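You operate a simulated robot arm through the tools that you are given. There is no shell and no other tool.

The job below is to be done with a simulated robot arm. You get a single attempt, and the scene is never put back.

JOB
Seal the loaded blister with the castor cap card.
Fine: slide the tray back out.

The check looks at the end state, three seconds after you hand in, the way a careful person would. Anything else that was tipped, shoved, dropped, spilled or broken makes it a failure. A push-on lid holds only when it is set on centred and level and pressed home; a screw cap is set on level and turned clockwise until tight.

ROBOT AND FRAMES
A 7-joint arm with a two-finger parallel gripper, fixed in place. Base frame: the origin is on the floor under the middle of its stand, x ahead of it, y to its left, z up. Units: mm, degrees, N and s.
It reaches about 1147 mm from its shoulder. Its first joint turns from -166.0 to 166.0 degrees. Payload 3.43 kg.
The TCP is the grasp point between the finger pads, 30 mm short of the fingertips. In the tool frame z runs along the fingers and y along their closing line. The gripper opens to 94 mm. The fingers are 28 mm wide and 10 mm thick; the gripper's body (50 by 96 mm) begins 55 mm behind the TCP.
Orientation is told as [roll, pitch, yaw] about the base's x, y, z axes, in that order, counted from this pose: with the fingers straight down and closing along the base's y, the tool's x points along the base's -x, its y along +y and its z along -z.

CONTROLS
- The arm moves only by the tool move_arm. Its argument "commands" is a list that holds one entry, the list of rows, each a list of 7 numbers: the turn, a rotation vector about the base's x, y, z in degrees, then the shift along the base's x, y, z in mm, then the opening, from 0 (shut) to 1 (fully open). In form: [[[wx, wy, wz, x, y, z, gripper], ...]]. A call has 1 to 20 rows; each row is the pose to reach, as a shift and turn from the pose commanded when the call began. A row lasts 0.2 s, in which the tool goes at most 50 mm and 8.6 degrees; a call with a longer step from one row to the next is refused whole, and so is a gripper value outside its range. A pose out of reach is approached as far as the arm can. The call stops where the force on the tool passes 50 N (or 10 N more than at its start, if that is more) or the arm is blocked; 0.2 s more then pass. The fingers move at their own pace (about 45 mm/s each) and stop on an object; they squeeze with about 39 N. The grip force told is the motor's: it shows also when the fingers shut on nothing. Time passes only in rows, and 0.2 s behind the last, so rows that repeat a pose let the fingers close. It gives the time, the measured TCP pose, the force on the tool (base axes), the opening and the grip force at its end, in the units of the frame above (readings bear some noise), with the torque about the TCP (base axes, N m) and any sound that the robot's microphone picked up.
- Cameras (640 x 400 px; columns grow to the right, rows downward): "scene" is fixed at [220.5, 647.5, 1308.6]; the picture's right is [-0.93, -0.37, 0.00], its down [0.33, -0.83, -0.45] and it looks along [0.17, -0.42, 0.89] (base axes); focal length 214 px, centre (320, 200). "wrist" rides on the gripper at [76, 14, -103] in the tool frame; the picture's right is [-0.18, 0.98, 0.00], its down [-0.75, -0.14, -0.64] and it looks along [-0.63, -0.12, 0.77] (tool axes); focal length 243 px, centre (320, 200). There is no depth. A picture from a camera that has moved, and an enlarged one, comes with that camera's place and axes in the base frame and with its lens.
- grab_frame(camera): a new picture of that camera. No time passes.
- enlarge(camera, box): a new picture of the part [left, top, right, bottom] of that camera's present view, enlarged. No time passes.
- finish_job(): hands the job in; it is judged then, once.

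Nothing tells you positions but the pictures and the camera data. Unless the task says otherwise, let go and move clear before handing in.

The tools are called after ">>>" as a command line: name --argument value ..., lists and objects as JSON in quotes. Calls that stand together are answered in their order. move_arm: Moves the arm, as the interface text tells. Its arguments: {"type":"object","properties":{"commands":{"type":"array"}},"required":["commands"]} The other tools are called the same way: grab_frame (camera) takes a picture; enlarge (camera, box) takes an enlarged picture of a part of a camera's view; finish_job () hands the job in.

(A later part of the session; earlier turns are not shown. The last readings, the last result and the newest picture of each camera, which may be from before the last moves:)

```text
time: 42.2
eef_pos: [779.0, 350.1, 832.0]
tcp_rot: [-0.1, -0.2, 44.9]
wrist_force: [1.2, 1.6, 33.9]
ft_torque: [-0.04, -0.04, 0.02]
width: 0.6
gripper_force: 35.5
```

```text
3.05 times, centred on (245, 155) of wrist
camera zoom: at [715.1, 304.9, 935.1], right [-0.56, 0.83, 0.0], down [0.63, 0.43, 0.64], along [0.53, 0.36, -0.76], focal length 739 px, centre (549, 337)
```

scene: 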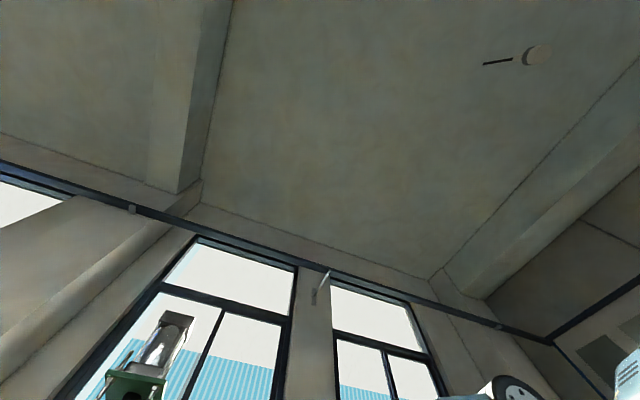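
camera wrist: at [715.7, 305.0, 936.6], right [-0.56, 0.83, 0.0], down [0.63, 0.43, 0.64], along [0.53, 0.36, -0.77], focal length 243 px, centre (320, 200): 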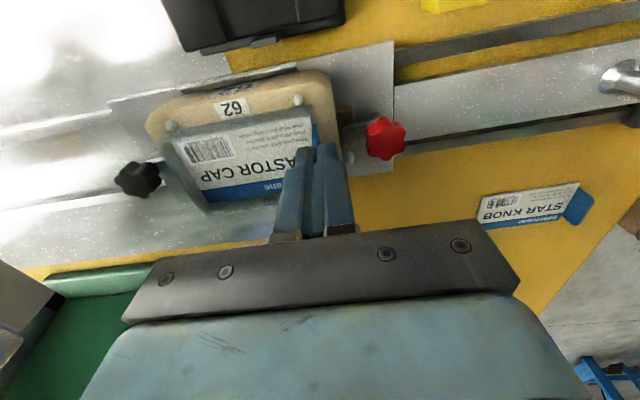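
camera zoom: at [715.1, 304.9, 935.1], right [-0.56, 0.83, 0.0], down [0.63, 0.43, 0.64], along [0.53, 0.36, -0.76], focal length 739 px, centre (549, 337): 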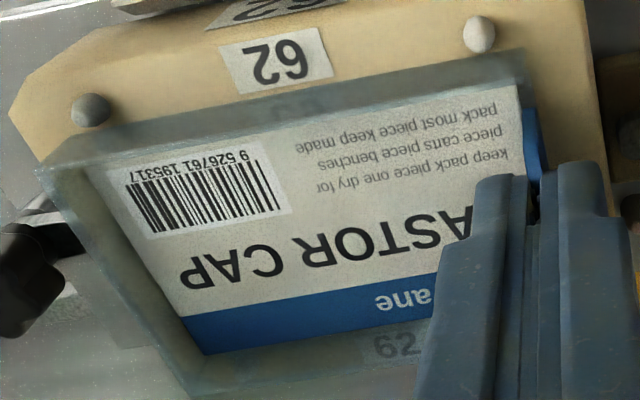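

It is in contact, pressing about 34 N at the tab end. I will relieve that by raising 2 mm and check the force before opening.

>>> move_arm --commands '[[[0, 0, 0, 0, 0, 1, 0], [0, 0, 0, 0, 0, 2, 0], [0, 0, 0, 0, 0, 2, 0]]]'

>>> enlarge --camera "wrist" --box '[140, 90, 350, 220]'

```text
time: 43.0
eef_pos: [778.6, 349.1, 832.8]
tcp_rot: [0.0, 0.0, 45.0]
wrist_force: [1.1, 0.6, 18.4]
ft_torque: [0.1, -0.13, 0.07]
width: 0.8
gripper_force: 35.3
```

```text
3.05 times, centred on (245, 155) of wrist
camera zoom: at [715.1, 304.4, 935.4], right [-0.56, 0.83, 0.0], down [0.63, 0.43, 0.64], along [0.53, 0.36, -0.77], focal length 739 px, centre (549, 337)
```

zoom: 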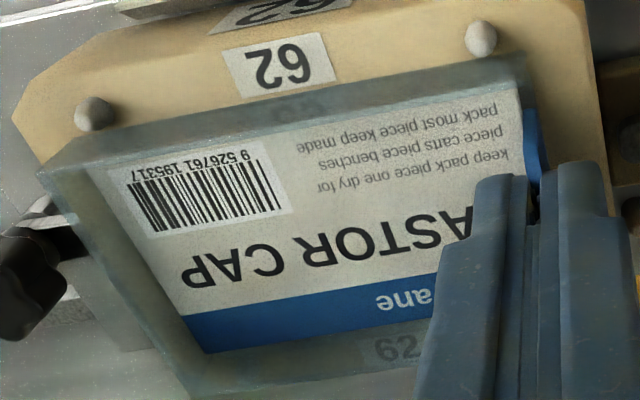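

>>> move_arm --commands '[[[0, 0, 0, 0, 0, 0.8, 0], [0, 0, 0, 0, 0, 0.8, 0]]]'

```text
time: 43.6
eef_pos: [779.0, 348.4, 833.0]
tcp_rot: [0.1, 0.1, 45.0]
wrist_force: [-0.5, 0.7, 6.9]
ft_torque: [-0.02, -0.02, 0.0]
width: 0.6
gripper_force: 35.4
```

The force is down to about 7 N. I will release now with a partial opening.

>>> move_arm --commands '[[[0, 0, 0, 0, 0, 0, 0.05], [0, 0, 0, 0, 0, 0, 0.12], [0, 0, 0, 0, 0, 0, 0.2], [0, 0, 0, 0, 0, 0, 0.2]]]'

>>> grab_frame --camera "wrist"

>>> enlarge --camera "wrist" --box '[140, 90, 350, 220]'

```text
time: 44.6
eef_pos: [779.6, 348.6, 833.1]
tcp_rot: [-0.1, 0.0, 45.0]
wrist_force: [-0.2, -0.1, -0.1]
ft_torque: [-0.07, 0.0, -0.03]
width: 18.7
gripper_force: 0.1
```

```text
taken
camera wrist: at [715.7, 304.6, 936.1], right [-0.56, 0.83, 0.0], down [0.63, 0.43, 0.64], along [0.53, 0.36, -0.77], focal length 243 px, centre (320, 200)
```

wrist: 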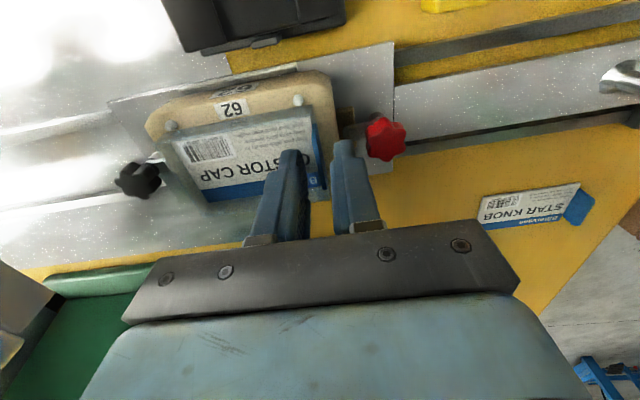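

```text
3.05 times, centred on (245, 155) of wrist
camera zoom: at [715.7, 304.6, 936.1], right [-0.56, 0.83, 0.0], down [0.63, 0.43, 0.64], along [0.53, 0.36, -0.77], focal length 739 px, centre (549, 337)
```

zoom: 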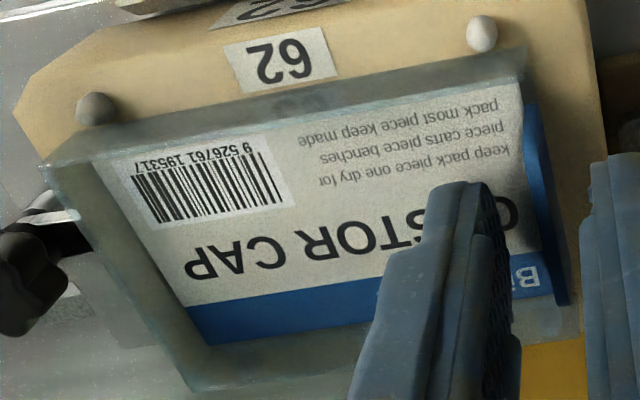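

The card is released in the tray. I will lift straight up and inspect the seating.

>>> move_arm --commands '[[[0, 0, 0, 0, 0, 10, 0.2], [0, 0, 0, 0, 0, 30, 0.2], [0, 0, 0, -10, 10, 60, 0.2], [0, 0, 0, -20, 20, 80, 0.2], [0, 0, 0, -20, 20, 80, 0.2]]]'

>>> grab_frame --camera "wrist"

>>> enlarge --camera "wrist" --box '[120, 40, 340, 170]'

```text
time: 45.8
eef_pos: [760.2, 370.3, 913.4]
tcp_rot: [0.0, -0.1, 45.0]
wrist_force: [0.4, -0.2, -0.1]
ft_torque: [-0.02, 0.02, -0.01]
width: 19.0
gripper_force: 0.0
```

```text
taken
camera wrist: at [696.1, 324.7, 1016.8], right [-0.56, 0.83, 0.0], down [0.63, 0.43, 0.64], along [0.53, 0.36, -0.77], focal length 243 px, centre (320, 200)
```

wrist: 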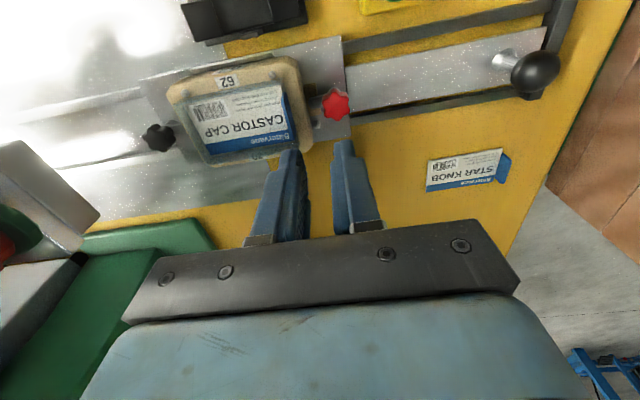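

```text
2.91 times, centred on (230, 105) of wrist
camera zoom: at [696.1, 324.7, 1016.8], right [-0.56, 0.83, 0.0], down [0.63, 0.43, 0.64], along [0.53, 0.36, -0.77], focal length 706 px, centre (582, 476)
```

zoom: 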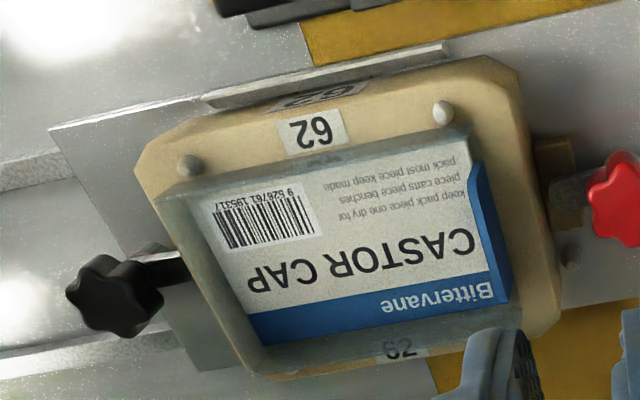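

>>> enlarge --camera "wrist" --box '[160, 60, 310, 165]'

>>> enlarge --camera "wrist" --box '[170, 130, 260, 175]'

>>> enlarge --camera "wrist" --box '[250, 80, 310, 150]'

```text
3.81 times, centred on (235, 112) of wrist
camera zoom: at [696.1, 324.7, 1016.8], right [-0.56, 0.83, 0.0], down [0.63, 0.43, 0.64], along [0.53, 0.36, -0.77], focal length 924 px, centre (644, 533)
```

zoom: 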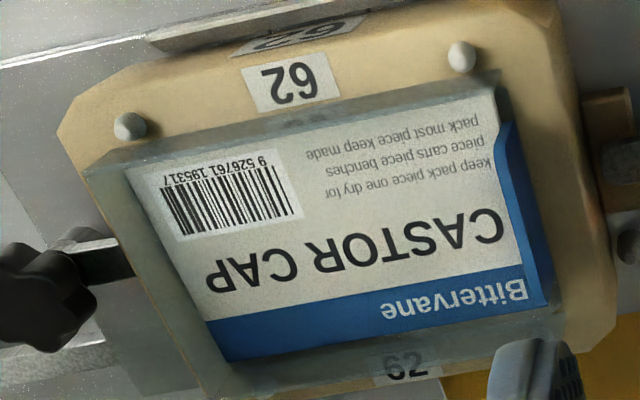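

```text
7.11 times, centred on (215, 152) of wrist
camera zoom: at [696.1, 324.7, 1016.8], right [-0.56, 0.83, 0.0], down [0.63, 0.43, 0.64], along [0.53, 0.36, -0.77], focal length 1725 px, centre (1067, 538)
```

zoom: 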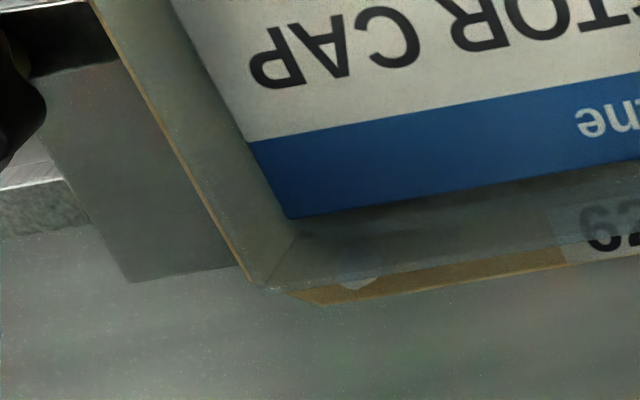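

```text
5.71 times, centred on (280, 115) of wrist
camera zoom: at [696.1, 324.7, 1016.8], right [-0.56, 0.83, 0.0], down [0.63, 0.43, 0.64], along [0.53, 0.36, -0.77], focal length 1386 px, centre (549, 686)
```

zoom: 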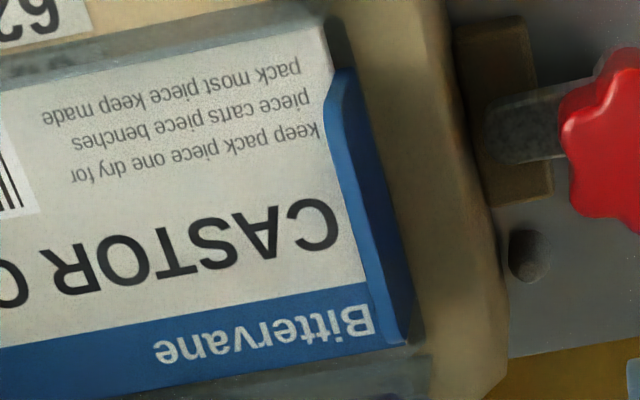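

The card is flat and centred in the tray to within about 0.3 mm. Next is the ball handle near (634, 499, 795), so I will move above it to look closely.

>>> move_arm --commands '[[[0, 0, 0, -30, 30, 0, 0.2], [0, 0, 0, -60, 62, 0, 0.3], [0, 0, 0, -92, 94, 0, 0.45], [0, 0, 0, -125, 129, 0, 0.55], [0, 0, 0, -125, 129, -13, 0.55], [0, 0, 0, -125, 129, -13, 0.55]]]'

>>> grab_frame --camera "wrist"

>>> enlarge --camera "wrist" --box '[220, 40, 420, 170]'

```text
time: 47.2
eef_pos: [634.3, 498.6, 900.2]
tcp_rot: [0.1, 0.0, 44.9]
wrist_force: [-0.3, -0.8, 0.3]
ft_torque: [-0.02, 0.0, 0.02]
width: 51.5
gripper_force: 0.1
```

```text
taken
camera wrist: at [571.0, 453.7, 1003.7], right [-0.56, 0.83, 0.0], down [0.63, 0.43, 0.64], along [0.53, 0.36, -0.77], focal length 243 px, centre (320, 200)
```

wrist: 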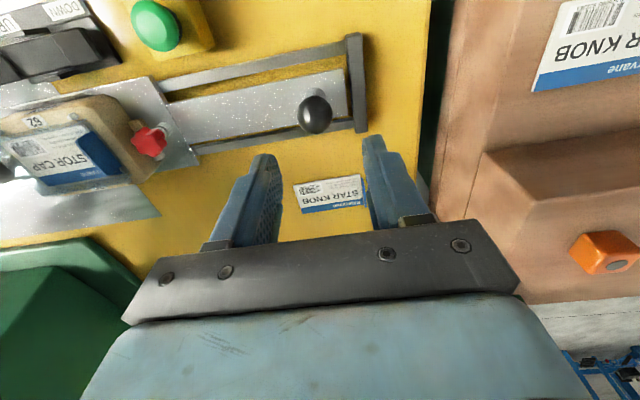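

```text
3.08 times, centred on (320, 105) of wrist
camera zoom: at [571.0, 453.7, 1003.7], right [-0.56, 0.83, 0.0], down [0.63, 0.43, 0.64], along [0.53, 0.36, -0.77], focal length 746 px, centre (320, 492)
```

zoom: 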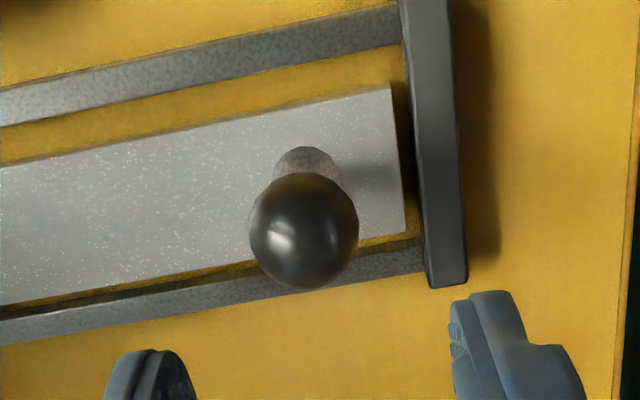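

The ball is about 30 mm in diameter and sits about 4 mm off my TCP along the slide. I will correct, narrow the opening to clear the end bar and descend part way.

>>> move_arm --commands '[[[0, 0, 0, 2.7, -3.4, -20, 0.46], [0, 0, 0, 2.7, -3.4, -45, 0.46], [0, 0, 0, 2.7, -3.4, -50, 0.46], [0, 0, 0, 2.7, -3.4, -50, 0.46]]]'

>>> grab_frame --camera "wrist"

>>> enlarge --camera "wrist" --box '[220, 40, 420, 190]'

```text
time: 48.2
eef_pos: [638.6, 495.6, 848.9]
tcp_rot: [-0.1, 0.0, 45.1]
wrist_force: [-0.1, -0.3, -0.3]
ft_torque: [0.01, 0.02, -0.01]
width: 43.3
gripper_force: 0.1
```

```text
taken
camera wrist: at [573.9, 450.2, 953.0], right [-0.56, 0.83, 0.0], down [0.63, 0.43, 0.64], along [0.53, 0.36, -0.77], focal length 243 px, centre (320, 200)
```

wrist: 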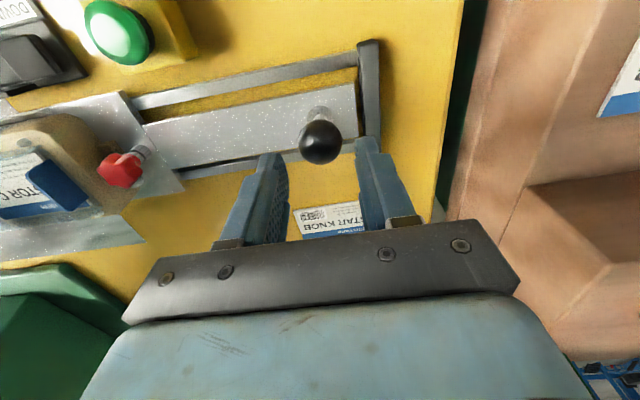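

```text
2.67 times, centred on (320, 115) of wrist
camera zoom: at [573.9, 450.2, 953.0], right [-0.56, 0.83, 0.0], down [0.63, 0.43, 0.64], along [0.53, 0.36, -0.77], focal length 647 px, centre (320, 427)
```

zoom: 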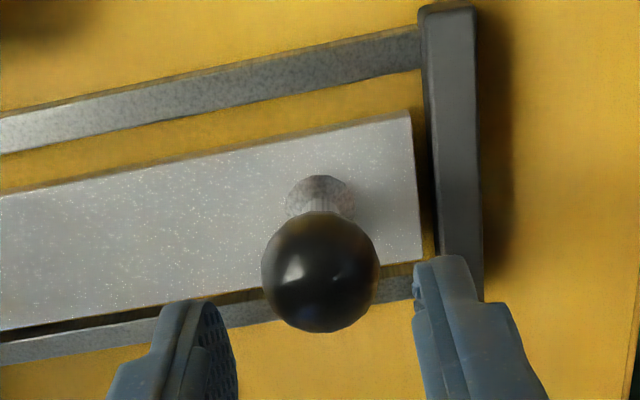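

The ball is centred under the TCP, with its centre at about z≈797. I will descend and close on it.

>>> move_arm --commands '[[[0, 0, 0, 0.5, 0.5, -20, 0.46], [0, 0, 0, 0.5, 0.5, -40, 0.46], [0, 0, 0, 0.5, 0.5, -51, 0.46], [0, 0, 0, 0.5, 0.5, -51, 0.46]]]'

>>> grab_frame --camera "wrist"

```text
time: 49.2
eef_pos: [637.2, 495.9, 798.6]
tcp_rot: [-0.1, 0.0, 45.0]
wrist_force: [0.4, 0.9, 0.4]
ft_torque: [-0.02, 0.03, -0.01]
width: 43.1
gripper_force: 0.1
```

```text
taken
camera wrist: at [574.1, 450.6, 902.5], right [-0.56, 0.83, 0.0], down [0.63, 0.43, 0.64], along [0.53, 0.36, -0.77], focal length 243 px, centre (320, 200)
```

wrist: 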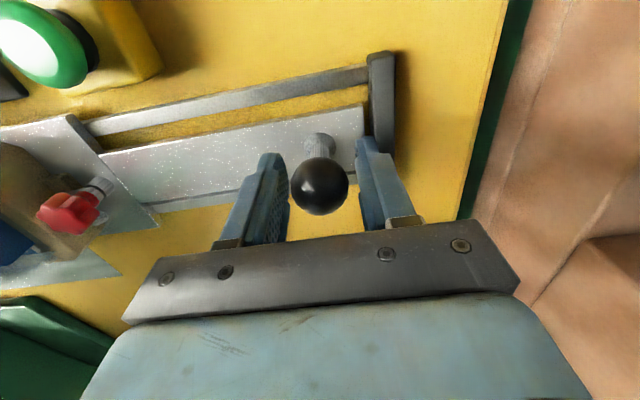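

>>> move_arm --commands '[[[0, 0, 0, 0, 0, 0, 0.3], [0, 0, 0, 0, 0, 0, 0.2], [0, 0, 0, 0, 0, 0, 0.1], [0, 0, 0, 0, 0, 0, 0.1], [0, 0, 0, 0, 0, 0, 0.1]]]'

>>> grab_frame --camera "wrist"

```text
time: 50.4
eef_pos: [637.2, 496.0, 799.6]
tcp_rot: [0.0, 0.0, 45.0]
wrist_force: [0.1, -0.1, -2.9]
ft_torque: [0.04, -0.02, 0.01]
width: 30.4
gripper_force: 44.7
```

```text
taken
camera wrist: at [574.1, 450.7, 902.6], right [-0.56, 0.83, 0.0], down [0.63, 0.43, 0.64], along [0.53, 0.36, -0.77], focal length 243 px, centre (320, 200)
```

wrist: 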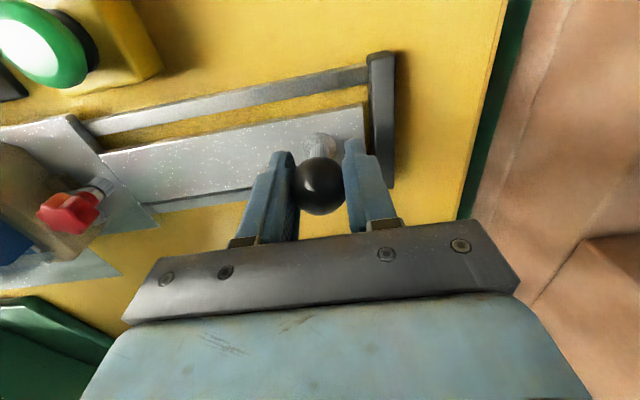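

The ball is gripped at 30.4 mm. I will push gently along the slide direction (+0.707, -0.707), watching the forces.

>>> move_arm --commands '[[[0, 0, 0, 0.7, -0.7, 0, 0.1], [0, 0, 0, 2.1, -2.1, 0, 0.1], [0, 0, 0, 4.2, -4.2, 0, 0.1], [0, 0, 0, 7.1, -7.1, 0, 0.1], [0, 0, 0, 10.6, -10.6, 0, 0.1], [0, 0, 0, 14.1, -14.1, 0, 0.1], [0, 0, 0, 17.7, -17.7, 0, 0.1], [0, 0, 0, 21.2, -21.2, 0, 0.1], [0, 0, 0, 24.0, -24.0, 0, 0.1], [0, 0, 0, 26.2, -26.2, 0, 0.1], [0, 0, 0, 27.6, -27.6, 0, 0.1], [0, 0, 0, 28.3, -28.3, 0, 0.1], [0, 0, 0, 28.3, -28.3, 0, 0.1]]]'

>>> grab_frame --camera "wrist"

```text
time: 53.2
eef_pos: [665.7, 467.4, 799.7]
tcp_rot: [0.1, -0.1, 45.0]
wrist_force: [-1.4, 0.8, 11.8]
ft_torque: [-0.07, 0.14, 0.0]
width: 30.4
gripper_force: 45.5
```

```text
taken
camera wrist: at [602.3, 422.3, 902.5], right [-0.56, 0.83, 0.0], down [0.63, 0.43, 0.64], along [0.53, 0.36, -0.77], focal length 243 px, centre (320, 200)
```

wrist: 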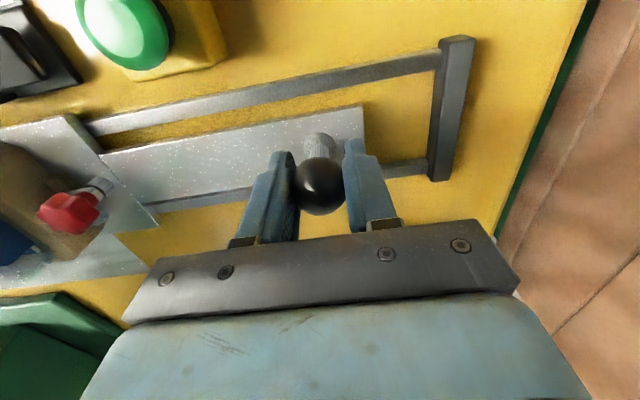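

The tray slides freely. I will continue another 100 mm with a slight z relief.

>>> move_arm --commands '[[[0, 0, 0, 1.4, -1.4, 0.3, 0.1], [0, 0, 0, 3.5, -3.5, 0.5, 0.1], [0, 0, 0, 7.1, -7.1, 0.5, 0.1], [0, 0, 0, 11.3, -11.3, 0.5, 0.1], [0, 0, 0, 15.6, -15.6, 0.5, 0.1], [0, 0, 0, 19.8, -19.8, 0.5, 0.1], [0, 0, 0, 24.0, -24.0, 0.5, 0.1], [0, 0, 0, 28.3, -28.3, 0.5, 0.1], [0, 0, 0, 32.5, -32.5, 0.5, 0.1], [0, 0, 0, 36.8, -36.8, 0.5, 0.1], [0, 0, 0, 41.0, -41.0, 0.5, 0.1], [0, 0, 0, 45.3, -45.3, 0.5, 0.1], [0, 0, 0, 49.5, -49.5, 0.5, 0.1], [0, 0, 0, 53.7, -53.7, 0.5, 0.1], [0, 0, 0, 58.0, -58.0, 0.5, 0.1], [0, 0, 0, 62.2, -62.2, 0.5, 0.1], [0, 0, 0, 66.5, -66.5, 0.5, 0.1], [0, 0, 0, 69.3, -69.3, 0.5, 0.1], [0, 0, 0, 70.7, -70.7, 0.5, 0.1], [0, 0, 0, 70.7, -70.7, 0.5, 0.1]]]'

>>> grab_frame --camera "wrist"

```text
time: 57.4
eef_pos: [736.2, 396.8, 799.4]
tcp_rot: [0.0, 0.1, 45.0]
wrist_force: [-2.8, -2.0, -1.7]
ft_torque: [-0.01, 0.02, 0.01]
width: 30.5
gripper_force: 45.2
```

```text
taken
camera wrist: at [672.9, 352.0, 902.6], right [-0.57, 0.82, 0.0], down [0.63, 0.43, 0.64], along [0.53, 0.36, -0.77], focal length 243 px, centre (320, 200)
```

wrist: 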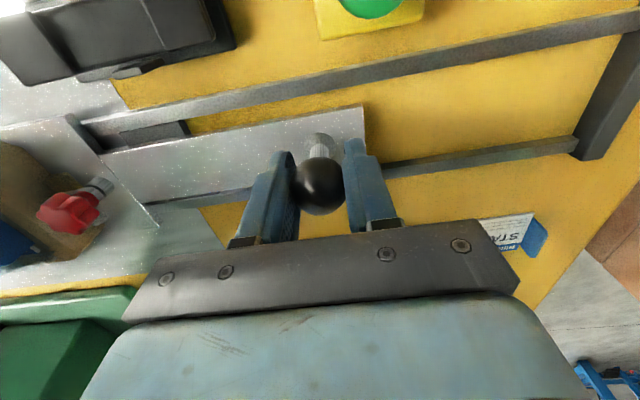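

The handle has moved 140 mm so far without trouble. I will continue another 100 mm.

>>> move_arm --commands '[[[0, 0, 0, 1.4, -1.4, 0, 0.1], [0, 0, 0, 3.5, -3.5, 0, 0.1], [0, 0, 0, 7.1, -7.1, 0, 0.1], [0, 0, 0, 11.3, -11.3, 0, 0.1], [0, 0, 0, 15.6, -15.6, 0, 0.1], [0, 0, 0, 19.8, -19.8, 0, 0.1], [0, 0, 0, 24.0, -24.0, 0, 0.1], [0, 0, 0, 28.3, -28.3, 0, 0.1], [0, 0, 0, 32.5, -32.5, 0, 0.1], [0, 0, 0, 36.8, -36.8, 0, 0.1], [0, 0, 0, 41.0, -41.0, 0, 0.1], [0, 0, 0, 45.3, -45.3, 0, 0.1], [0, 0, 0, 49.5, -49.5, 0, 0.1], [0, 0, 0, 53.7, -53.7, 0, 0.1], [0, 0, 0, 58.0, -58.0, 0, 0.1], [0, 0, 0, 62.2, -62.2, 0, 0.1], [0, 0, 0, 66.5, -66.5, 0, 0.1], [0, 0, 0, 69.3, -69.3, 0, 0.1], [0, 0, 0, 70.7, -70.7, 0, 0.1], [0, 0, 0, 70.7, -70.7, 0, 0.1]]]'

>>> grab_frame --camera "wrist"

```text
time: 61.6
eef_pos: [807.3, 326.8, 798.8]
tcp_rot: [0.0, 0.0, 44.9]
wrist_force: [-7.0, -6.2, -3.6]
ft_torque: [-0.26, 0.25, 0.01]
width: 30.6
gripper_force: 45.2
```

```text
taken
camera wrist: at [744.0, 280.9, 902.5], right [-0.56, 0.83, 0.0], down [0.63, 0.43, 0.64], along [0.53, 0.36, -0.77], focal length 243 px, centre (320, 200)
```

wrist: 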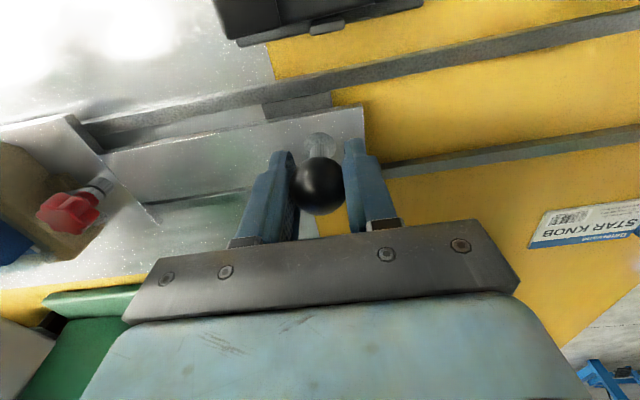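

A small sideways load is building, so I will trim the path by about 1 mm toward -v. I will continue another 50 mm.

>>> move_arm --commands '[[[0, 0, 0, 0.6, -2.0, 0, 0.1], [0, 0, 0, 2.5, -4.3, 0, 0.1], [0, 0, 0, 6.2, -8.0, 0, 0.1], [0, 0, 0, 10.3, -12.1, 0, 0.1], [0, 0, 0, 14.5, -16.3, 0, 0.1], [0, 0, 0, 18.7, -20.5, 0, 0.1], [0, 0, 0, 22.9, -24.7, 0, 0.1], [0, 0, 0, 27.1, -28.9, 0, 0.1], [0, 0, 0, 31.0, -32.8, 0, 0.1], [0, 0, 0, 34.4, -36.2, 0, 0.1], [0, 0, 0, 34.4, -36.2, 0, 0.1]]]'

>>> grab_frame --camera "wrist"

```text
time: 64.0
eef_pos: [842.4, 290.6, 799.6]
tcp_rot: [0.0, 0.0, 45.0]
wrist_force: [11.8, 11.9, 7.2]
ft_torque: [-0.27, 0.28, -0.02]
width: 30.2
gripper_force: 45.3
```

```text
taken
camera wrist: at [778.8, 245.9, 902.5], right [-0.57, 0.82, 0.0], down [0.63, 0.43, 0.64], along [0.53, 0.36, -0.77], focal length 243 px, centre (320, 200)
```

wrist: 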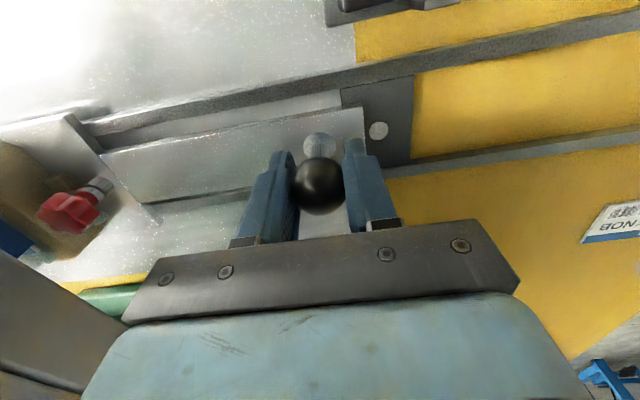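

Over-corrected slightly, so I will trim back 0.8 mm and approach the stop slowly.

>>> move_arm --commands '[[[0, 0, 0, 0.6, 0.5, 0, 0.1], [0, 0, 0, 1.3, -0.1, 0, 0.1], [0, 0, 0, 2.7, -1.5, 0, 0.1], [0, 0, 0, 4.1, -2.9, 0, 0.1], [0, 0, 0, 5.5, -4.3, 0, 0.1], [0, 0, 0, 6.9, -5.7, 0, 0.1], [0, 0, 0, 7.7, -6.5, 0, 0.1], [0, 0, 0, 7.7, -6.5, 0, 0.1]]]'

```text
time: 65.8
eef_pos: [849.5, 284.0, 799.6]
tcp_rot: [0.0, 0.0, 45.0]
wrist_force: [7.3, 8.9, 6.1]
ft_torque: [0.09, -0.02, 0.04]
width: 30.4
gripper_force: 45.0
```

>>> move_arm --commands '[[[0, 0, 0, 0.9, -0.3, 0, 0.1], [0, 0, 0, 1.6, -1.0, 0, 0.1], [0, 0, 0, 2.3, -1.7, 0, 0.1], [0, 0, 0, 3.0, -2.4, 0, 0.1], [0, 0, 0, 3.7, -3.1, 0, 0.1], [0, 0, 0, 3.7, -3.1, 0, 0.1]]]'

>>> grab_frame --camera "wrist"

```text
time: 67.4
eef_pos: [849.2, 283.8, 798.8]
tcp_rot: [0.3, 0.2, 45.2]
wrist_force: [-13.3, 2.3, 6.7]
ft_torque: [0.01, -0.07, -0.15]
width: 30.1
gripper_force: 45.3
stopped in row 6: the force on the tool passed its limit at 51 N (the readings are from after the stop); the commanded pose is now the measured one
```

```text
taken
camera wrist: at [786.8, 238.4, 902.8], right [-0.57, 0.82, 0.0], down [0.63, 0.43, 0.64], along [0.52, 0.37, -0.77], focal length 243 px, centre (320, 200)
```

wrist: 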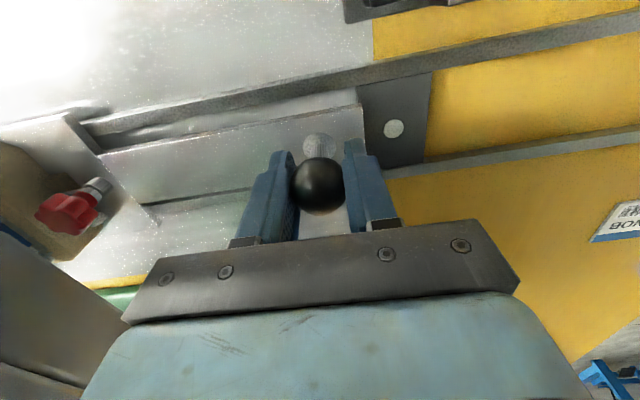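

The tray hit its stop after about 300 mm. I will release the ball and look at the press area.

>>> move_arm --commands '[[[0, 0, 0, 0, 0, 0, 0.2], [0, 0, 0, 0, 0, 0, 0.35], [0, 0, 0, 0, 0, 0, 0.46], [0, 0, 0, 0, 0, 0, 0.46]]]'

>>> move_arm --commands '[[[0, 0, 0, 0, 0, 20, 0.46], [0, 0, 0, 0, 0, 50, 0.46], [0, 0, 0, -15, 15, 80, 0.46], [0, 0, 0, -40, 40, 100, 0.46], [0, 0, 0, -40, 40, 100, 0.46]]]'

>>> grab_frame --camera "wrist"

```text
time: 68.4
eef_pos: [850.3, 283.3, 798.7]
tcp_rot: [0.2, 0.1, 45.0]
wrist_force: [-0.7, 0.0, -0.3]
ft_torque: [-0.01, 0.0, 0.01]
width: 43.0
gripper_force: 0.1
```

```text
time: 69.6
eef_pos: [811.8, 321.1, 898.6]
tcp_rot: [0.2, 0.1, 45.1]
wrist_force: [-0.6, -0.2, 0.2]
ft_torque: [-0.01, -0.01, 0.0]
width: 43.1
gripper_force: 0.0
```

```text
taken
camera wrist: at [748.2, 277.2, 1002.3], right [-0.57, 0.82, 0.0], down [0.63, 0.43, 0.64], along [0.53, 0.36, -0.77], focal length 243 px, centre (320, 200)
```

wrist: 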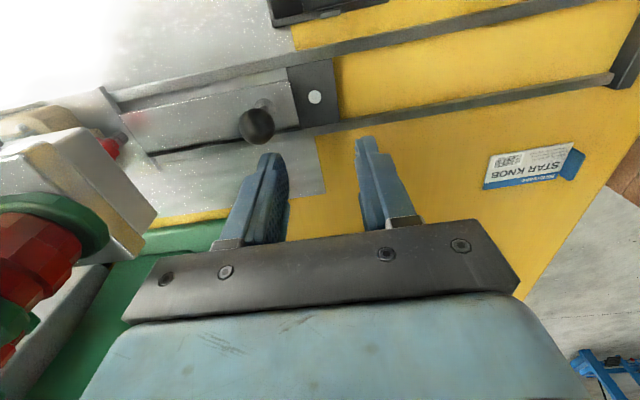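

The tray is under the press. Before pressing anything, I will look along the slide at the tray and die alignment.

>>> move_arm --commands '[[[0, 0, -8, 0, 0, 0, 0.46], [0, 0, -16, 0, 0, 0, 0.46], [0, 0, -24, 0, 0, 0, 0.46], [0, 0, -32, 0, 0, 0, 0.46], [0, 0, -40, 0, 0, 0, 0.46], [0, 0, -48, 0, 0, 0, 0.46], [0, 0, -56, 0, 0, 0, 0.46], [0, 0, -64, 0, 0, 0, 0.46], [0, 0, -72, 0, 0, 0, 0.46], [0, 0, -79.5, 0, 0, 0, 0.46], [0, 0, -79.5, 0, 0, 0, 0.46]]]'

>>> move_arm --commands '[[[-4.7, -6.9, 0, 0, 0, 0, 0.46], [-9.4, -13.7, 0, 0, 0, 0, 0.46], [-14.1, -20.6, 0, 0, 0, 0, 0.46], [-18.9, -27.5, 0, 0, 0, 0, 0.46], [-23.6, -34.3, 0, 0, 0, -5, 0.46], [-28.3, -41.2, 0, 0, 0, -15, 0.46], [-28.3, -41.2, 0, 0, 0, -15, 0.46]]]'

>>> grab_frame --camera "wrist"

>>> enlarge --camera "wrist" --box '[220, 20, 460, 190]'

```text
time: 72.0
eef_pos: [810.5, 323.4, 897.7]
tcp_rot: [0.2, 0.2, -34.4]
wrist_force: [-0.4, 0.5, -0.8]
ft_torque: [0.02, 0.02, 0.0]
width: 43.1
gripper_force: 0.0
```

```text
time: 73.6
eef_pos: [811.5, 322.2, 884.7]
tcp_rot: [0.0, -49.9, -34.4]
wrist_force: [0.6, -0.2, -0.8]
ft_torque: [0.0, -0.04, 0.01]
width: 43.0
gripper_force: 0.0
```

```text
taken
camera wrist: at [713.9, 404.8, 892.7], right [0.65, 0.75, 0.14], down [-0.08, -0.11, 0.99], along [0.75, -0.66, -0.01], focal length 243 px, centre (320, 200)
```

wrist: 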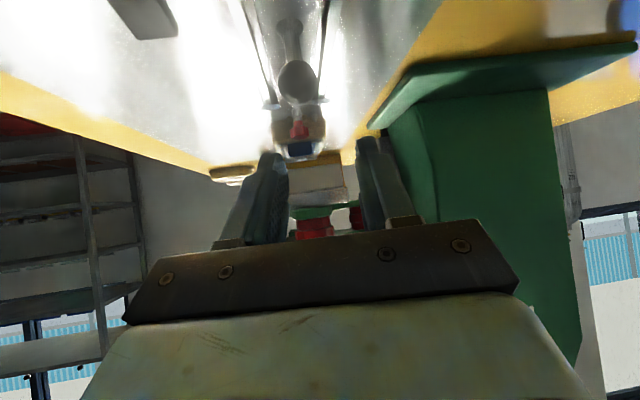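

```text
2.35 times, centred on (340, 105) of wrist
camera zoom: at [713.9, 404.8, 892.7], right [0.65, 0.75, 0.14], down [-0.08, -0.11, 0.99], along [0.75, -0.66, -0.01], focal length 571 px, centre (273, 424)
```

zoom: 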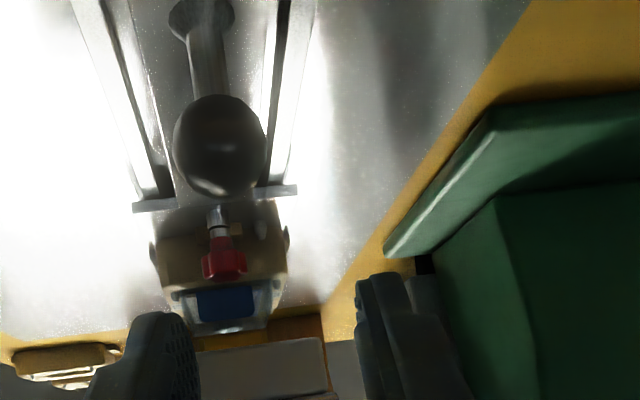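

>>> enlarge --camera "wrist" --box '[260, 110, 370, 180]'

>>> enlarge --camera "wrist" --box '[275, 130, 355, 220]'

```text
5.71 times, centred on (315, 145) of wrist
camera zoom: at [713.9, 404.8, 892.7], right [0.65, 0.75, 0.14], down [-0.08, -0.11, 0.99], along [0.75, -0.66, -0.01], focal length 1386 px, centre (349, 514)
```

zoom: 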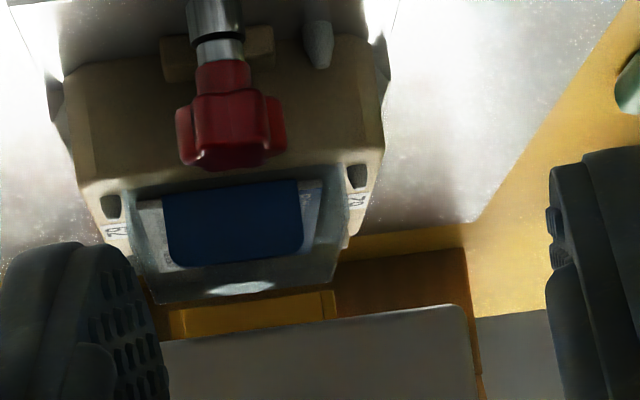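

```text
4.44 times, centred on (315, 175) of wrist
camera zoom: at [713.9, 404.8, 892.7], right [0.65, 0.75, 0.14], down [-0.08, -0.11, 0.99], along [0.75, -0.66, -0.01], focal length 1078 px, centre (342, 311)
```

zoom: 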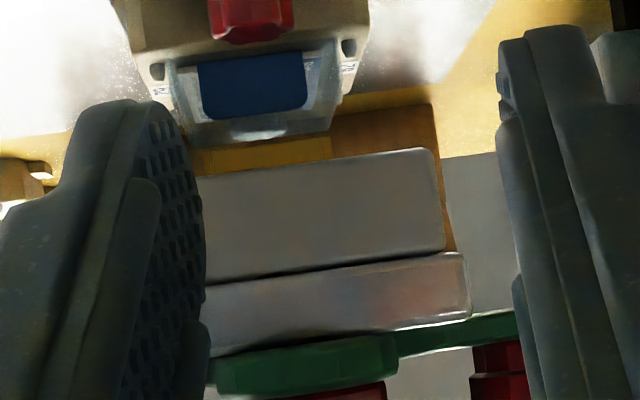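

The tray with card and tab sits correctly under the brass die. Now I will return level and look closely at the rocker and START button.

>>> move_arm --commands '[[[4.7, 6.9, 0, 0, 0, 10, 0.3], [9.4, 13.7, 0, -10, 0, 20, 0.2], [14.1, 20.6, 0, -20, 0, 30, 0.1], [18.9, 27.5, 0, -30, 0, 30, 0], [23.6, 34.3, 0, -40, 0, 30, 0], [28.3, 41.2, 0, -50, 0, 30, 0], [28.3, 41.2, 0, -50, 0, 30, 0]]]'

>>> move_arm --commands '[[[0, 0, 8.2, -5, -6, 0, 0], [0, 0, 16.4, -10, -12, 0, 0], [0, 0, 24.6, -15, -18, 0, 0], [0, 0, 32.8, -20, -24, 0, 0], [0, 0, 41, -25, -30, 0, 0], [0, 0, 49.2, -30, -36, 0, 0], [0, 0, 57.4, -40, -50, 0, 0], [0, 0, 65.6, -50, -60, 0, 0], [0, 0, 73.8, -60, -72, 0, 0], [0, 0, 82, -62, -72, 0, 0], [0, 0, 90, -62, -72, -10, 0], [0, 0, 90, -62, -72, -10, 0]]]'

>>> grab_frame --camera "wrist"

>>> enlarge --camera "wrist" --box '[180, 40, 460, 210]'

```text
time: 75.2
eef_pos: [760.7, 322.0, 914.1]
tcp_rot: [0.1, 0.2, -34.3]
wrist_force: [0.3, 0.4, 0.1]
ft_torque: [0.0, -0.01, -0.01]
width: 0.2
gripper_force: 33.2
```

```text
time: 77.8
eef_pos: [700.1, 250.1, 903.0]
tcp_rot: [0.2, 0.0, 55.7]
wrist_force: [-0.3, 0.1, -0.3]
ft_torque: [-0.01, -0.02, 0.0]
width: 0.1
gripper_force: 33.4
```

```text
taken
camera wrist: at [645.2, 194.8, 1007.2], right [-0.71, 0.71, 0.0], down [0.54, 0.54, 0.64], along [0.45, 0.46, -0.77], focal length 243 px, centre (320, 200)
```

wrist: 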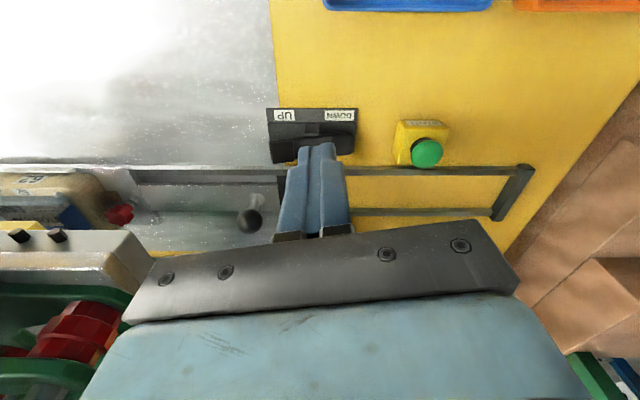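

```text
2.29 times, centred on (320, 125) of wrist
camera zoom: at [645.2, 194.8, 1007.2], right [-0.71, 0.71, 0.0], down [0.54, 0.54, 0.64], along [0.45, 0.46, -0.77], focal length 555 px, centre (320, 371)
```

zoom: 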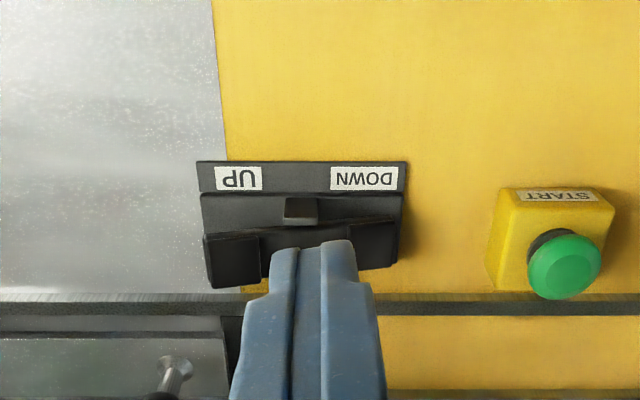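

>>> enlarge --camera "wrist" --box '[0, 150, 160, 270]'

>>> enlarge --camera "wrist" --box '[260, 95, 370, 170]'

>>> enlarge --camera "wrist" --box '[380, 105, 460, 175]'

```text
3.33 times, centred on (80, 210) of wrist
camera zoom: at [645.2, 194.8, 1007.2], right [-0.71, 0.71, 0.0], down [0.54, 0.54, 0.64], along [0.45, 0.46, -0.77], focal length 809 px, centre (1120, 167)
```

zoom: 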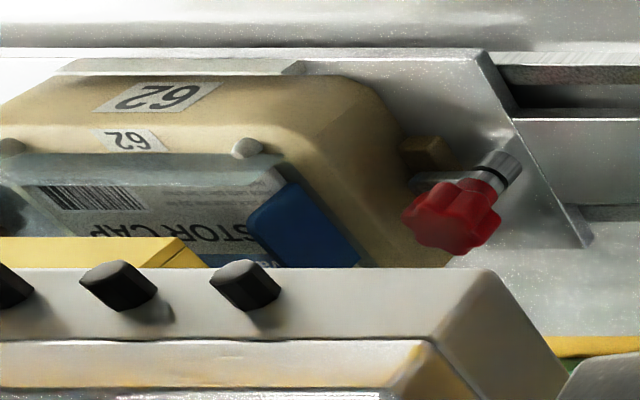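

```text
5.33 times, centred on (315, 132) of wrist
camera zoom: at [645.2, 194.8, 1007.2], right [-0.71, 0.71, 0.0], down [0.54, 0.54, 0.64], along [0.45, 0.46, -0.77], focal length 1294 px, centre (347, 560)
```

zoom: 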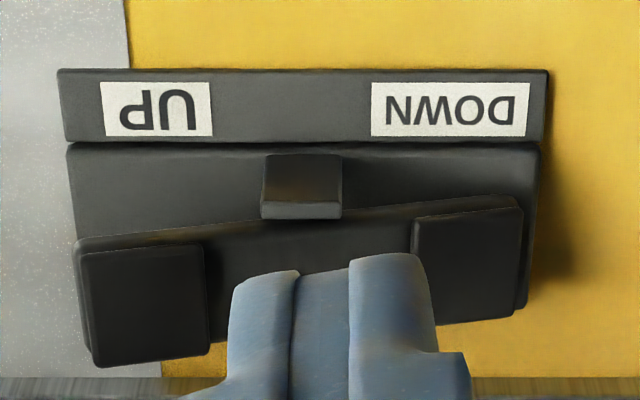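

```text
5.71 times, centred on (420, 140) of wrist
camera zoom: at [645.2, 194.8, 1007.2], right [-0.71, 0.71, 0.0], down [0.54, 0.54, 0.64], along [0.45, 0.46, -0.77], focal length 1386 px, centre (-251, 543)
```

zoom: 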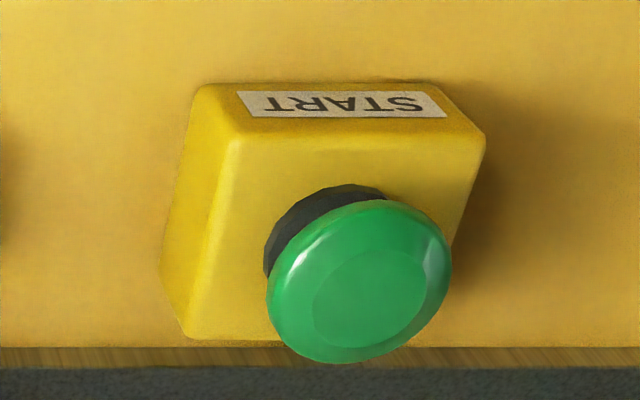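

The card sits in the tray under the brass die, with the tab clear. The UP pad of the rocker stands raised. I will go above the START button at about (655, 364, 785) with the fingers closed.

>>> move_arm --commands '[[[0, 0, 0, -12, 30, 0, 0], [0, 0, 0, -24, 60, 0, 0], [0, 0, 0, -36, 90, -20, 0], [0, 0, 0, -45, 114, -40, 0], [0, 0, 0, -45, 114, -40, 0]]]'

>>> grab_frame --camera "wrist"

>>> enlarge --camera "wrist" --box '[240, 80, 400, 200]'

```text
time: 79.0
eef_pos: [654.9, 365.2, 863.4]
tcp_rot: [0.2, 0.0, 55.6]
wrist_force: [-0.3, -0.3, -0.7]
ft_torque: [0.04, 0.01, 0.0]
width: 0.3
gripper_force: 32.7
```

```text
taken
camera wrist: at [600.4, 308.5, 967.1], right [-0.71, 0.71, 0.0], down [0.54, 0.54, 0.64], along [0.45, 0.45, -0.77], focal length 243 px, centre (320, 200)
```

wrist: 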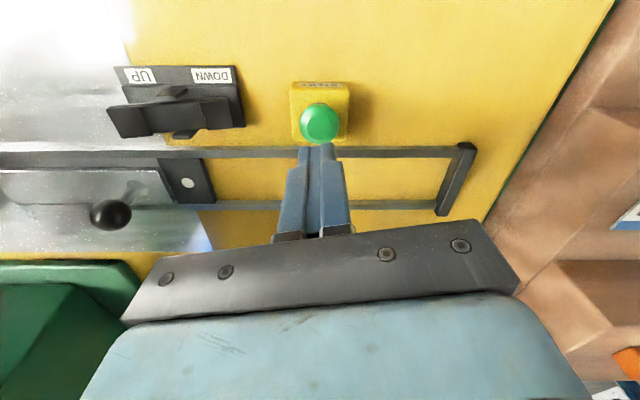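

```text
3.33 times, centred on (320, 140) of wrist
camera zoom: at [600.4, 308.5, 967.1], right [-0.71, 0.71, 0.0], down [0.54, 0.54, 0.64], along [0.45, 0.45, -0.77], focal length 809 px, centre (320, 400)
```

zoom: 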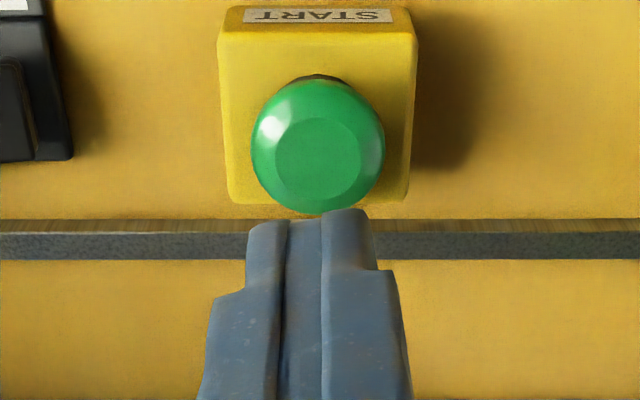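

The button is directly below the fingertips. I will descend to just above it, then press in small steps.

>>> move_arm --commands '[[[0, 0, 0, 0, 0, -20, 0], [0, 0, 0, 0, 0, -36, 0], [0, 0, 0, 0, 0, -38, 0], [0, 0, 0, 0, 0, -40, 0], [0, 0, 0, 0, 0, -42, 0], [0, 0, 0, 0, 0, -42, 0]]]'

```text
time: 80.4
eef_pos: [653.4, 365.0, 821.6]
tcp_rot: [0.2, 0.1, 55.6]
wrist_force: [-0.6, -0.4, -0.1]
ft_torque: [-0.01, 0.01, -0.02]
width: 0.0
gripper_force: 32.6
```

>>> move_arm --commands '[[[0, 0, 0, 0, 0, -1.5, 0], [0, 0, 0, 0, 0, -3, 0], [0, 0, 0, 0, 0, -4.5, 0], [0, 0, 0, 0, 0, -4.5, 0]]]'

>>> enlarge --camera "wrist" --box '[240, 80, 400, 200]'

```text
time: 81.4
eef_pos: [654.2, 365.8, 818.3]
tcp_rot: [0.2, 0.0, 55.7]
wrist_force: [0.2, -0.2, 0.4]
ft_torque: [0.05, -0.03, 0.0]
width: 0.0
gripper_force: 32.7
```

```text
3.33 times, centred on (320, 140) of wrist
camera zoom: at [600.0, 308.8, 920.6], right [-0.71, 0.71, 0.0], down [0.54, 0.54, 0.64], along [0.45, 0.45, -0.77], focal length 809 px, centre (320, 400)
```

zoom: 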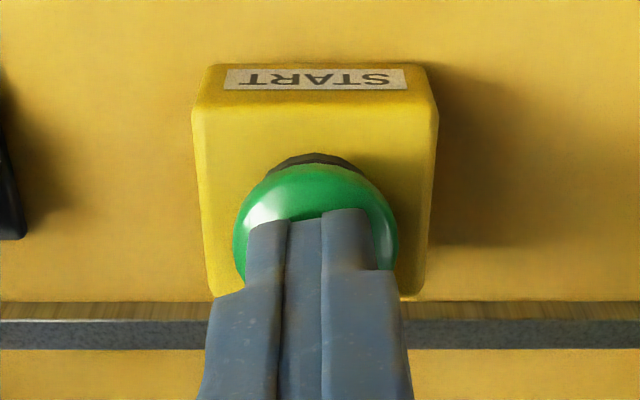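

>>> move_arm --commands '[[[0, 0, 0, 0, 0, -1.5, 0], [0, 0, 0, 0, 0, -3, 0], [0, 0, 0, 0, 0, -3, 0]]]'

```text
time: 82.2
eef_pos: [653.7, 365.2, 814.7]
tcp_rot: [0.2, 0.1, 55.7]
wrist_force: [-1.4, -1.1, 2.5]
ft_torque: [0.02, 0.0, 0.03]
width: 0.1
gripper_force: 32.8
```

>>> move_arm --commands '[[[0, 0, 0, 0, 0, -1, 0], [0, 0, 0, 0, 0, -2, 0], [0, 0, 0, 0, 0, -2, 0]]]'

```text
time: 83.0
eef_pos: [652.4, 364.7, 811.8]
tcp_rot: [0.1, 0.1, 55.7]
wrist_force: [1.1, 2.0, 2.8]
ft_torque: [0.07, -0.06, 0.01]
width: 0.0
gripper_force: 33.5
heard: click
```

A click was heard, so START is pressed. I will lift off and look at the press.

>>> move_arm --commands '[[[0, 0, 0, 0, 0, 5, 0], [0, 0, 0, 0, 0, 25, 0], [0, 0, 0, 0, 0, 60, 0], [0, 0, 0, 0, 0, 85, 0], [0, 0, 0, 0, 0, 85, 0]]]'

>>> grab_frame --camera "wrist"

>>> grab_frame --camera "scene"

```text
time: 84.2
eef_pos: [653.3, 365.3, 897.9]
tcp_rot: [0.2, 0.1, 55.8]
wrist_force: [-0.9, 0.0, 0.4]
ft_torque: [-0.01, 0.01, -0.03]
width: 0.0
gripper_force: 33.5
```

```text
taken
camera wrist: at [599.7, 309.3, 1001.0], right [-0.71, 0.71, 0.0], down [0.54, 0.54, 0.64], along [0.45, 0.45, -0.77], focal length 243 px, centre (320, 200)
```

wrist: 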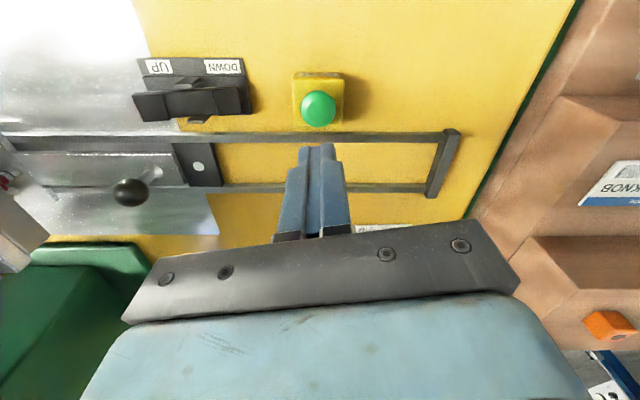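

```text
taken
```

scene: 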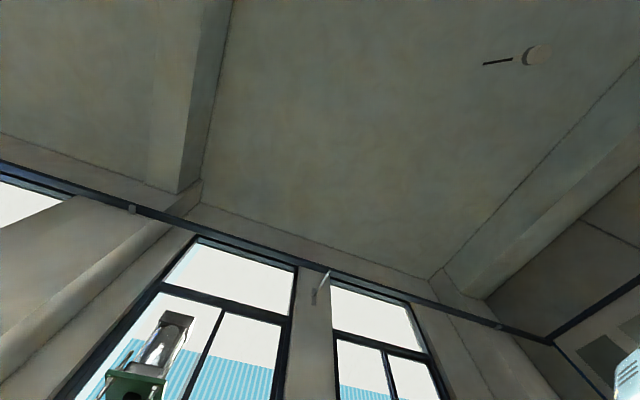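

>>> enlarge --camera "scene" --box '[60, 290, 240, 400]'

>>> move_arm --commands '[[[0, 0, 0, 12, -30, 0, 0], [0, 0, 0, 24, -60, 0, 0], [0, 0, 0, 36, -90, 0, 0], [0, 0, 0, 46, -115, 5, 0], [0, 0, 0, 46, -115, 5, 0]]]'

>>> enlarge --camera "wrist" --box '[0, 150, 160, 270]'

>>> enlarge --camera "wrist" --box '[180, 40, 460, 210]'

```text
3.56 times, centred on (150, 345) of scene
camera zoom: at [220.5, 647.5, 1308.6], right [-0.93, -0.37, 0.0], down [0.33, -0.83, -0.45], along [0.17, -0.42, 0.89], focal length 763 px, centre (924, -316)
```

zoom: 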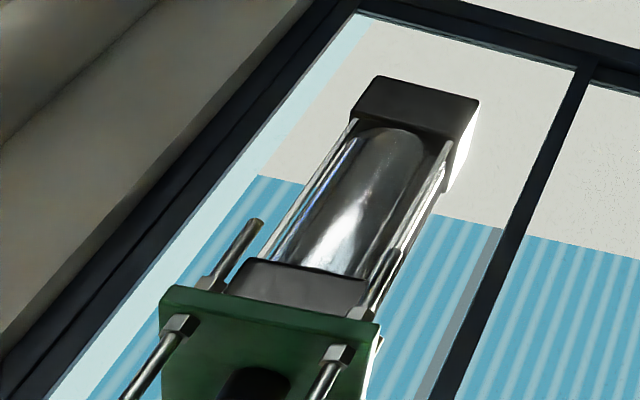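

```text
time: 85.4
eef_pos: [699.9, 249.6, 902.6]
tcp_rot: [0.1, 0.2, 55.7]
wrist_force: [-0.9, 0.6, 0.4]
ft_torque: [-0.01, -0.02, -0.07]
width: 0.0
gripper_force: 32.8
```

```text
3.33 times, centred on (80, 210) of wrist
camera zoom: at [645.7, 193.5, 1005.6], right [-0.71, 0.71, 0.0], down [0.54, 0.54, 0.64], along [0.45, 0.45, -0.77], focal length 809 px, centre (1120, 167)
```

zoom: 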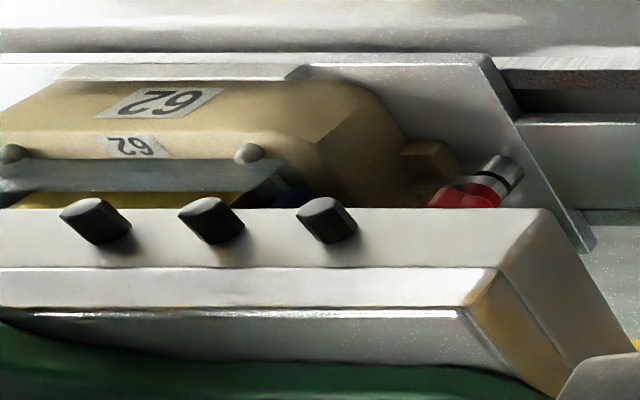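

```text
2.29 times, centred on (320, 125) of wrist
camera zoom: at [645.7, 193.5, 1005.6], right [-0.71, 0.71, 0.0], down [0.54, 0.54, 0.64], along [0.45, 0.45, -0.77], focal length 555 px, centre (320, 371)
```

zoom: 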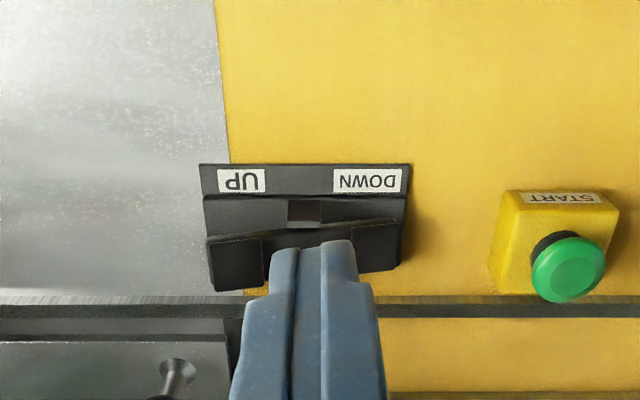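

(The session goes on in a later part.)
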